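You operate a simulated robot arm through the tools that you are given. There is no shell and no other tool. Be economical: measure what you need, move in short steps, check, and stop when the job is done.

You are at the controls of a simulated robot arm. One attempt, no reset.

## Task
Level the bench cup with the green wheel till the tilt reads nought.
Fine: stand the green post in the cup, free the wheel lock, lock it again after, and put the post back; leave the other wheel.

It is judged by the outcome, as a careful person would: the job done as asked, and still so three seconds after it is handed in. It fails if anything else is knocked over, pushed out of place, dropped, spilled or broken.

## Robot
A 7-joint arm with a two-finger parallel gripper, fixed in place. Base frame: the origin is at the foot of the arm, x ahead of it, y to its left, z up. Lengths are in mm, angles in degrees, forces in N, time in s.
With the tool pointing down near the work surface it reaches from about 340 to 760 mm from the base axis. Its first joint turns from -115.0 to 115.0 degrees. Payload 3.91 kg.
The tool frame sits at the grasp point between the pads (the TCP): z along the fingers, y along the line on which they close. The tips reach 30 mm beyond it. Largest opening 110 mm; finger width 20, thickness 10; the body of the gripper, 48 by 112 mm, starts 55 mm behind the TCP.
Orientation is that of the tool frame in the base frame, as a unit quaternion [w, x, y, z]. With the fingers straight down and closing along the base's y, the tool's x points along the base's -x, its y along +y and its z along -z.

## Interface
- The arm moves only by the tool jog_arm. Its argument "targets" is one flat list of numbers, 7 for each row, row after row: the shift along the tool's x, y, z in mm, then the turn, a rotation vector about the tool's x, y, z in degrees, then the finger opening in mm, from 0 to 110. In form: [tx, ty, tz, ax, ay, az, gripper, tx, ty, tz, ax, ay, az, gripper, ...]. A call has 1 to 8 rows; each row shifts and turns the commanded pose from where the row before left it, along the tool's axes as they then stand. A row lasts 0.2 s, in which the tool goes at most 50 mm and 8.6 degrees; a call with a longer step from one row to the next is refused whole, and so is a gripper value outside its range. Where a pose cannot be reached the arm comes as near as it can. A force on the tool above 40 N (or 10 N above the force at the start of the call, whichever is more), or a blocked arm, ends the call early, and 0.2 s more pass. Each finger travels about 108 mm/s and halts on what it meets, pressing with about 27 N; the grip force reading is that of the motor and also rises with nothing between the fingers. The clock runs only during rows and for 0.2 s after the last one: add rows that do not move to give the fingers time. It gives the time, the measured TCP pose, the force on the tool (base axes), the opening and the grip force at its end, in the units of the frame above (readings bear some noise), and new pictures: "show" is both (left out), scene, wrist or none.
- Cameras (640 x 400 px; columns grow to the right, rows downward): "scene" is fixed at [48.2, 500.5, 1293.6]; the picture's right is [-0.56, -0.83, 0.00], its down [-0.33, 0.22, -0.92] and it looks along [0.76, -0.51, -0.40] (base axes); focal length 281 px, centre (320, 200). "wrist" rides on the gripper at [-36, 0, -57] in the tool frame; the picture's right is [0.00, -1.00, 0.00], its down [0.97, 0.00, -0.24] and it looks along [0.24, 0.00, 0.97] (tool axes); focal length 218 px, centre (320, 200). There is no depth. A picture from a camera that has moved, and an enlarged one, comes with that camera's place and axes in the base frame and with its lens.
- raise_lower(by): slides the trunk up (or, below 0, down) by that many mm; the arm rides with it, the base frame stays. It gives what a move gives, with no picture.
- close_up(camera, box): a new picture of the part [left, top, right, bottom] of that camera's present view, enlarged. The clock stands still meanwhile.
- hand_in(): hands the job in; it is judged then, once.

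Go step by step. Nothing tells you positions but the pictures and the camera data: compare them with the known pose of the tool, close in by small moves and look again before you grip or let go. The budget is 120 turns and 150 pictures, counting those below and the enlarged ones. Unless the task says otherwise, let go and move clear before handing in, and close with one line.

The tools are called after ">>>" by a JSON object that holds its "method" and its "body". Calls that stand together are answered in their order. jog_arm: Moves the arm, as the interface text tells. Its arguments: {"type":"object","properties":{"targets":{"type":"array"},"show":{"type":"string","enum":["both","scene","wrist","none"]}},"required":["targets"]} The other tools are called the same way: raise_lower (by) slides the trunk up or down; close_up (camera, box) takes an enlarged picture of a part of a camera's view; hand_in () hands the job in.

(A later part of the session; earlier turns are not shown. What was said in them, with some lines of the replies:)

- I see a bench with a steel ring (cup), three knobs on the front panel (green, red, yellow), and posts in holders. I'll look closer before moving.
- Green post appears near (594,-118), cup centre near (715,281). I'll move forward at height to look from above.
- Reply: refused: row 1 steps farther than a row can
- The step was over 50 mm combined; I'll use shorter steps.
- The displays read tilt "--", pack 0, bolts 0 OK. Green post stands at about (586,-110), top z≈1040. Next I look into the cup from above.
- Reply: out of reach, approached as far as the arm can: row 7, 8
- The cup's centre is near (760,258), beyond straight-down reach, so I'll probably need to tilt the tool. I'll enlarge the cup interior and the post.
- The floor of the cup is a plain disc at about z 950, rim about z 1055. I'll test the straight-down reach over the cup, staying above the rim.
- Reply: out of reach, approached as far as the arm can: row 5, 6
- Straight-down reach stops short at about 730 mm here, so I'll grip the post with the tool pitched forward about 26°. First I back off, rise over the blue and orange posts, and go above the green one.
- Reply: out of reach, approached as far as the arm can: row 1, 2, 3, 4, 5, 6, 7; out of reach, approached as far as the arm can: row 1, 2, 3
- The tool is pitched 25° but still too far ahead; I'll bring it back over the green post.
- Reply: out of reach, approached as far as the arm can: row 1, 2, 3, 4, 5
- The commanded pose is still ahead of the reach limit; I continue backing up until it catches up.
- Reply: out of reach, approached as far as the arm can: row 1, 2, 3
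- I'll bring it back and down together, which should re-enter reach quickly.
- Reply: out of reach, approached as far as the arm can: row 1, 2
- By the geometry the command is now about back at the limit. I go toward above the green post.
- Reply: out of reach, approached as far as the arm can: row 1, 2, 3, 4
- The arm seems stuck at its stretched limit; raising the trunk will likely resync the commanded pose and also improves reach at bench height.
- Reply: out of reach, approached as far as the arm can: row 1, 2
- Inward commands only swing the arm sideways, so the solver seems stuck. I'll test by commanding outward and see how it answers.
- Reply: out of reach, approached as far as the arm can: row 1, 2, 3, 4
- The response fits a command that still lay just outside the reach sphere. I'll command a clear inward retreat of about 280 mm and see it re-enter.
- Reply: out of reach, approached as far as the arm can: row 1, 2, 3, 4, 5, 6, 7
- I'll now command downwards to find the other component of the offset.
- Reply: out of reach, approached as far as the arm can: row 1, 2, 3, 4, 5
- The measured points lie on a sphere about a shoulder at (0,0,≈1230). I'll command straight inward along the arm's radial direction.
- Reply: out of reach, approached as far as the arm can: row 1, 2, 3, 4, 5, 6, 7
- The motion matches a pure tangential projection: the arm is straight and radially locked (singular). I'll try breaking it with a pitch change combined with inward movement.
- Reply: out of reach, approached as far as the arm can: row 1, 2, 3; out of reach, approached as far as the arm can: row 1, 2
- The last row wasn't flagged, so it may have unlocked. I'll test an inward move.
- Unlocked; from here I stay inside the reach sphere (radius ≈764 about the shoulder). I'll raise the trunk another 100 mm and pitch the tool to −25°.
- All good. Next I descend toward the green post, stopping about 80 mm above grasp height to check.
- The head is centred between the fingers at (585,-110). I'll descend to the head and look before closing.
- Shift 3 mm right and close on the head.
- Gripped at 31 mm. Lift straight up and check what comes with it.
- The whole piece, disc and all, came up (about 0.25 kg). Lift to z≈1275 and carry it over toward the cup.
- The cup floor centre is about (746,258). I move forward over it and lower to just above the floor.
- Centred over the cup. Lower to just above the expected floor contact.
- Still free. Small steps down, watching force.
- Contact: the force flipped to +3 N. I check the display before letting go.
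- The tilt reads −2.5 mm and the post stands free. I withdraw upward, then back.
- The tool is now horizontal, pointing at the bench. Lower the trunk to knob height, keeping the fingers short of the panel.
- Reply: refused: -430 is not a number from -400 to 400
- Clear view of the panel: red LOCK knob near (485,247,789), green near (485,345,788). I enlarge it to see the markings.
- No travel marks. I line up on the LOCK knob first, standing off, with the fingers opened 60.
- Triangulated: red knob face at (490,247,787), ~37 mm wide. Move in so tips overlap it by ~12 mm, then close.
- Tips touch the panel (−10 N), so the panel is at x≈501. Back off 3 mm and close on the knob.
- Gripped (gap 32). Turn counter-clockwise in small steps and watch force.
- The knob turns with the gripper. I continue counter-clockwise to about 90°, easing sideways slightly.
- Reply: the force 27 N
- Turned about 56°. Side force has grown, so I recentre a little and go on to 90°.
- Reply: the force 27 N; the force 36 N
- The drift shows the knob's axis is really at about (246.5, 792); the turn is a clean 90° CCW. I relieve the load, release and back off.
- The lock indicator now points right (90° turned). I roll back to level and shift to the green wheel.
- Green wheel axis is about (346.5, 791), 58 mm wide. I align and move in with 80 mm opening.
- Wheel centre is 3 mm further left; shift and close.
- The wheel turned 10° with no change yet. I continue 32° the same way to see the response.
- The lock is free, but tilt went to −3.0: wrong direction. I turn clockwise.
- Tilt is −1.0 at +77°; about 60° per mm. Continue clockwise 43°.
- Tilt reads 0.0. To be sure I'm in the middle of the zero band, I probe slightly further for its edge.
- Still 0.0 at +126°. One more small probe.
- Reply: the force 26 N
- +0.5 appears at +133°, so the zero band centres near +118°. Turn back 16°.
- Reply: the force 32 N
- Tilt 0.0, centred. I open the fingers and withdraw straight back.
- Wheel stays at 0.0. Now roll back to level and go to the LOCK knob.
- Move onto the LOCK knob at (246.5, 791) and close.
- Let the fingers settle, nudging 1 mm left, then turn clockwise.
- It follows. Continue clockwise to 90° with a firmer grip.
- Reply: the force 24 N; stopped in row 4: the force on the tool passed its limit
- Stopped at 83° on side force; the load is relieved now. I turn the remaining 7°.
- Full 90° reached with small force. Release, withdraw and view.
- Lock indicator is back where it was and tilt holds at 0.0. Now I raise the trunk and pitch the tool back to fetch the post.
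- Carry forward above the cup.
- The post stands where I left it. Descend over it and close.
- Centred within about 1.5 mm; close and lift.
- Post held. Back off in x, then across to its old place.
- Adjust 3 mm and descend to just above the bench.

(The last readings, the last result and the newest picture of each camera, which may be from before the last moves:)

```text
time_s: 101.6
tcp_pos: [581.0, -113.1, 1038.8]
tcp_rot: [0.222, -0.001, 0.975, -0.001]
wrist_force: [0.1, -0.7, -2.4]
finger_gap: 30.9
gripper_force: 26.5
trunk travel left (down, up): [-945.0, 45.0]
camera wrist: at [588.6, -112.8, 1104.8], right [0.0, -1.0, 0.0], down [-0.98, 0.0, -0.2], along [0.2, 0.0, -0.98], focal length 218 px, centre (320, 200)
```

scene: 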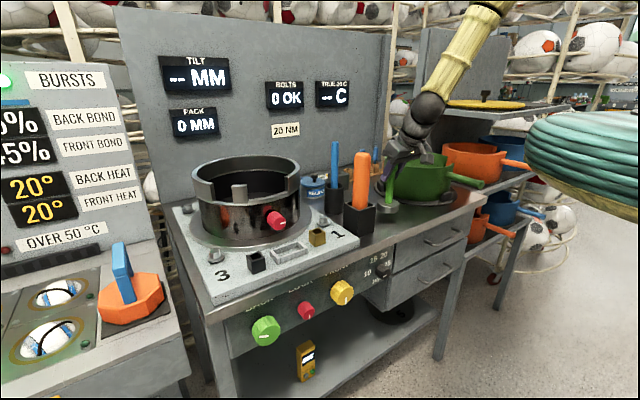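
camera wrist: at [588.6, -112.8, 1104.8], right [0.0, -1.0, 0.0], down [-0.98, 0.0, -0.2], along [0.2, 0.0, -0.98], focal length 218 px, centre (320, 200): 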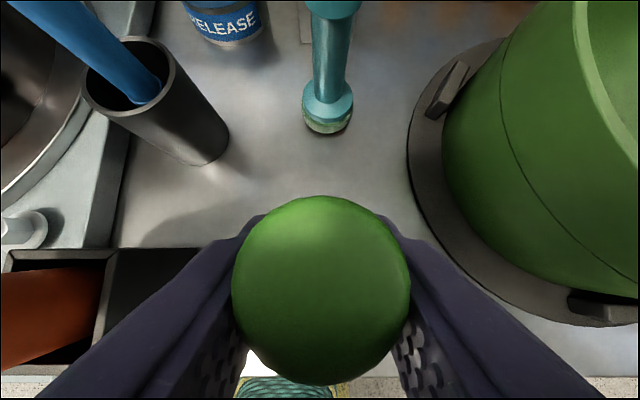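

Correct 3.5 mm forward and 1.5 mm left, then lower gently.

>>> {"method": "jog_arm", "body": {"targets": [-3.2, 1.5, 1.5, 0, 0, 0, 20, 3, 0, 6.2, 0, 0, 0, 20, 2.6, 0, 5.5, 0, 0, 0, 20, 0, 0, 0, 0, 0, 0, 20], "show": "none"}}

>>> {"method": "jog_arm", "body": {"targets": [1.3, 0, 2.7, 0, 0, 0, 20, 0, 0, 0, 0, 0, 0, 20], "show": "none"}}

```text
time_s: 102.6
tcp_pos: [587.3, -112.5, 1025.5]
tcp_rot: [0.221, -0.001, 0.975, -0.002]
wrist_force: [0.3, -0.8, -1.8]
finger_gap: 31.2
gripper_force: 26.7
trunk travel left (down, up): [-945.0, 45.0]
```

```text
time_s: 103.2
tcp_pos: [588.1, -111.8, 1023.7]
tcp_rot: [0.221, 0.0, 0.975, -0.002]
wrist_force: [0.1, -0.8, -1.6]
finger_gap: 31.1
gripper_force: 26.5
trunk travel left (down, up): [-945.0, 45.0]
```

Nearly down; shift 2 mm back and keep lowering.

>>> {"method": "jog_arm", "body": {"targets": [3, 0, 1.4, 0, 0, 0, 20, 0, 0, 0, 0, 0, 0, 20], "show": "none"}}

>>> {"method": "jog_arm", "body": {"targets": [0.7, 0, 1.4, 0, 0, 0, 20, 0, 0, 0, 0, 0, 0, 20], "show": "none"}}

```text
time_s: 103.8
tcp_pos: [585.3, -111.5, 1021.1]
tcp_rot: [0.221, -0.001, 0.975, -0.001]
wrist_force: [-0.7, -0.4, -1.8]
finger_gap: 31.0
gripper_force: 27.1
trunk travel left (down, up): [-945.0, 45.0]
```

```text
time_s: 104.4
tcp_pos: [584.7, -112.0, 1020.9]
tcp_rot: [0.222, -0.001, 0.975, -0.002]
wrist_force: [-1.6, -0.4, 0.3]
finger_gap: 30.8
gripper_force: 26.8
trunk travel left (down, up): [-945.0, 45.0]
```

Contact is beginning; one more millimetre, then release.

>>> {"method": "jog_arm", "body": {"targets": [0.4, 0, 0.8, 0, 0, 0, 20, 0, 0, 0, 0, 0, 0, 20, 0, 0, 0, 0, 0, 0, 36, 0, 0, 0, 0, 0, 0, 55, 0, 0, 0, 0, 0, 0, 65, 0, 0, 0, 0, 0, 0, 65], "show": "wrist"}}

```text
time_s: 105.8
tcp_pos: [584.8, -112.4, 1019.1]
tcp_rot: [0.222, -0.002, 0.975, -0.001]
wrist_force: [0.8, -0.2, 0.3]
finger_gap: 65.0
gripper_force: 0.1
trunk travel left (down, up): [-945.0, 45.0]
camera wrist: at [592.7, -112.2, 1084.8], right [0.0, -1.0, 0.0], down [-0.98, 0.0, -0.2], along [0.2, 0.0, -0.98], focal length 218 px, centre (320, 200)
```

wrist: 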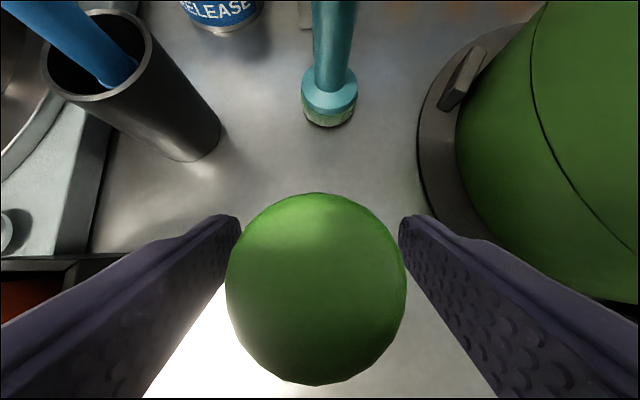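

The post stands free in its old place. Withdraw upward, then back, and check everything.

>>> {"method": "jog_arm", "body": {"targets": [-8, 0, -18, 0, 0, 0, 65, -18, 0, -38, 0, 0, 0, 65, -18, 0, -38, 0, 0, 0, 65, -18, 0, -38, 0, 0, 0, 65, 36, 0, -17, 0, 0, 0, 65, 36, 0, -17, 0, 0, 0, 65, 36, 0, -17, 0, 0, 0, 65, 0, 0, 0, 0, 0, 0, 65], "show": "both"}}

>>> {"method": "close_up", "body": {"camera": "scene", "box": [150, 130, 430, 350]}}

```text
time_s: 107.6
tcp_pos: [464.6, -112.0, 1166.1]
tcp_rot: [0.222, -0.001, 0.975, -0.002]
wrist_force: [0.2, 0.0, -0.1]
finger_gap: 64.8
gripper_force: 0.0
trunk travel left (down, up): [-945.0, 45.0]
camera wrist: at [471.8, -111.8, 1231.6], right [0.0, -1.0, 0.0], down [-0.98, 0.0, -0.2], along [0.2, 0.0, -0.98], focal length 218 px, centre (320, 200)
```

scene: 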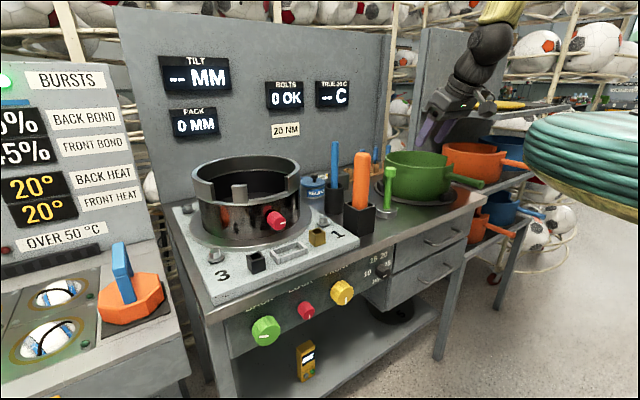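
wrist: 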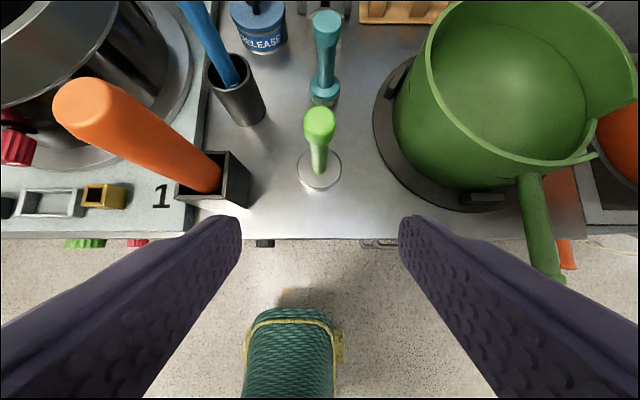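

```text
1.82 times, centred on (290, 240) of scene
camera zoom: at [48.2, 500.5, 1293.6], right [-0.56, -0.83, 0.0], down [-0.33, 0.22, -0.92], along [0.76, -0.51, -0.4], focal length 512 px, centre (374, 127)
```

zoom: 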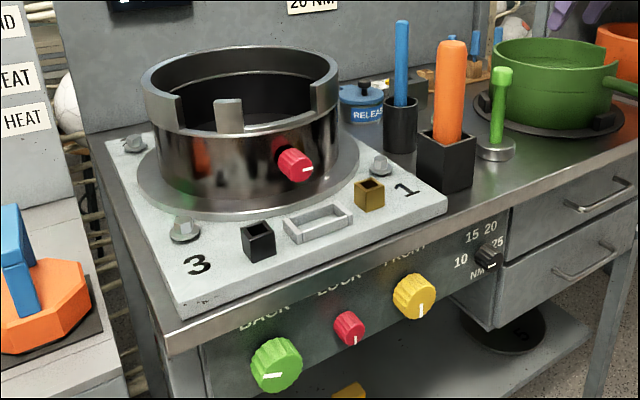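

Everything is in place: the post is back, the lock indicator is down as before, the yellow wheel is untouched and the gripper is clear. I'm handing in.

>>> {"method": "hand_in", "body": {}}

```text
The job is handed in.
```

The cup is levelled: with the post standing in it, the tilt read 0.0 mm. I re-locked the wheel, put the green post back, left the yellow wheel alone, and handed the job in.
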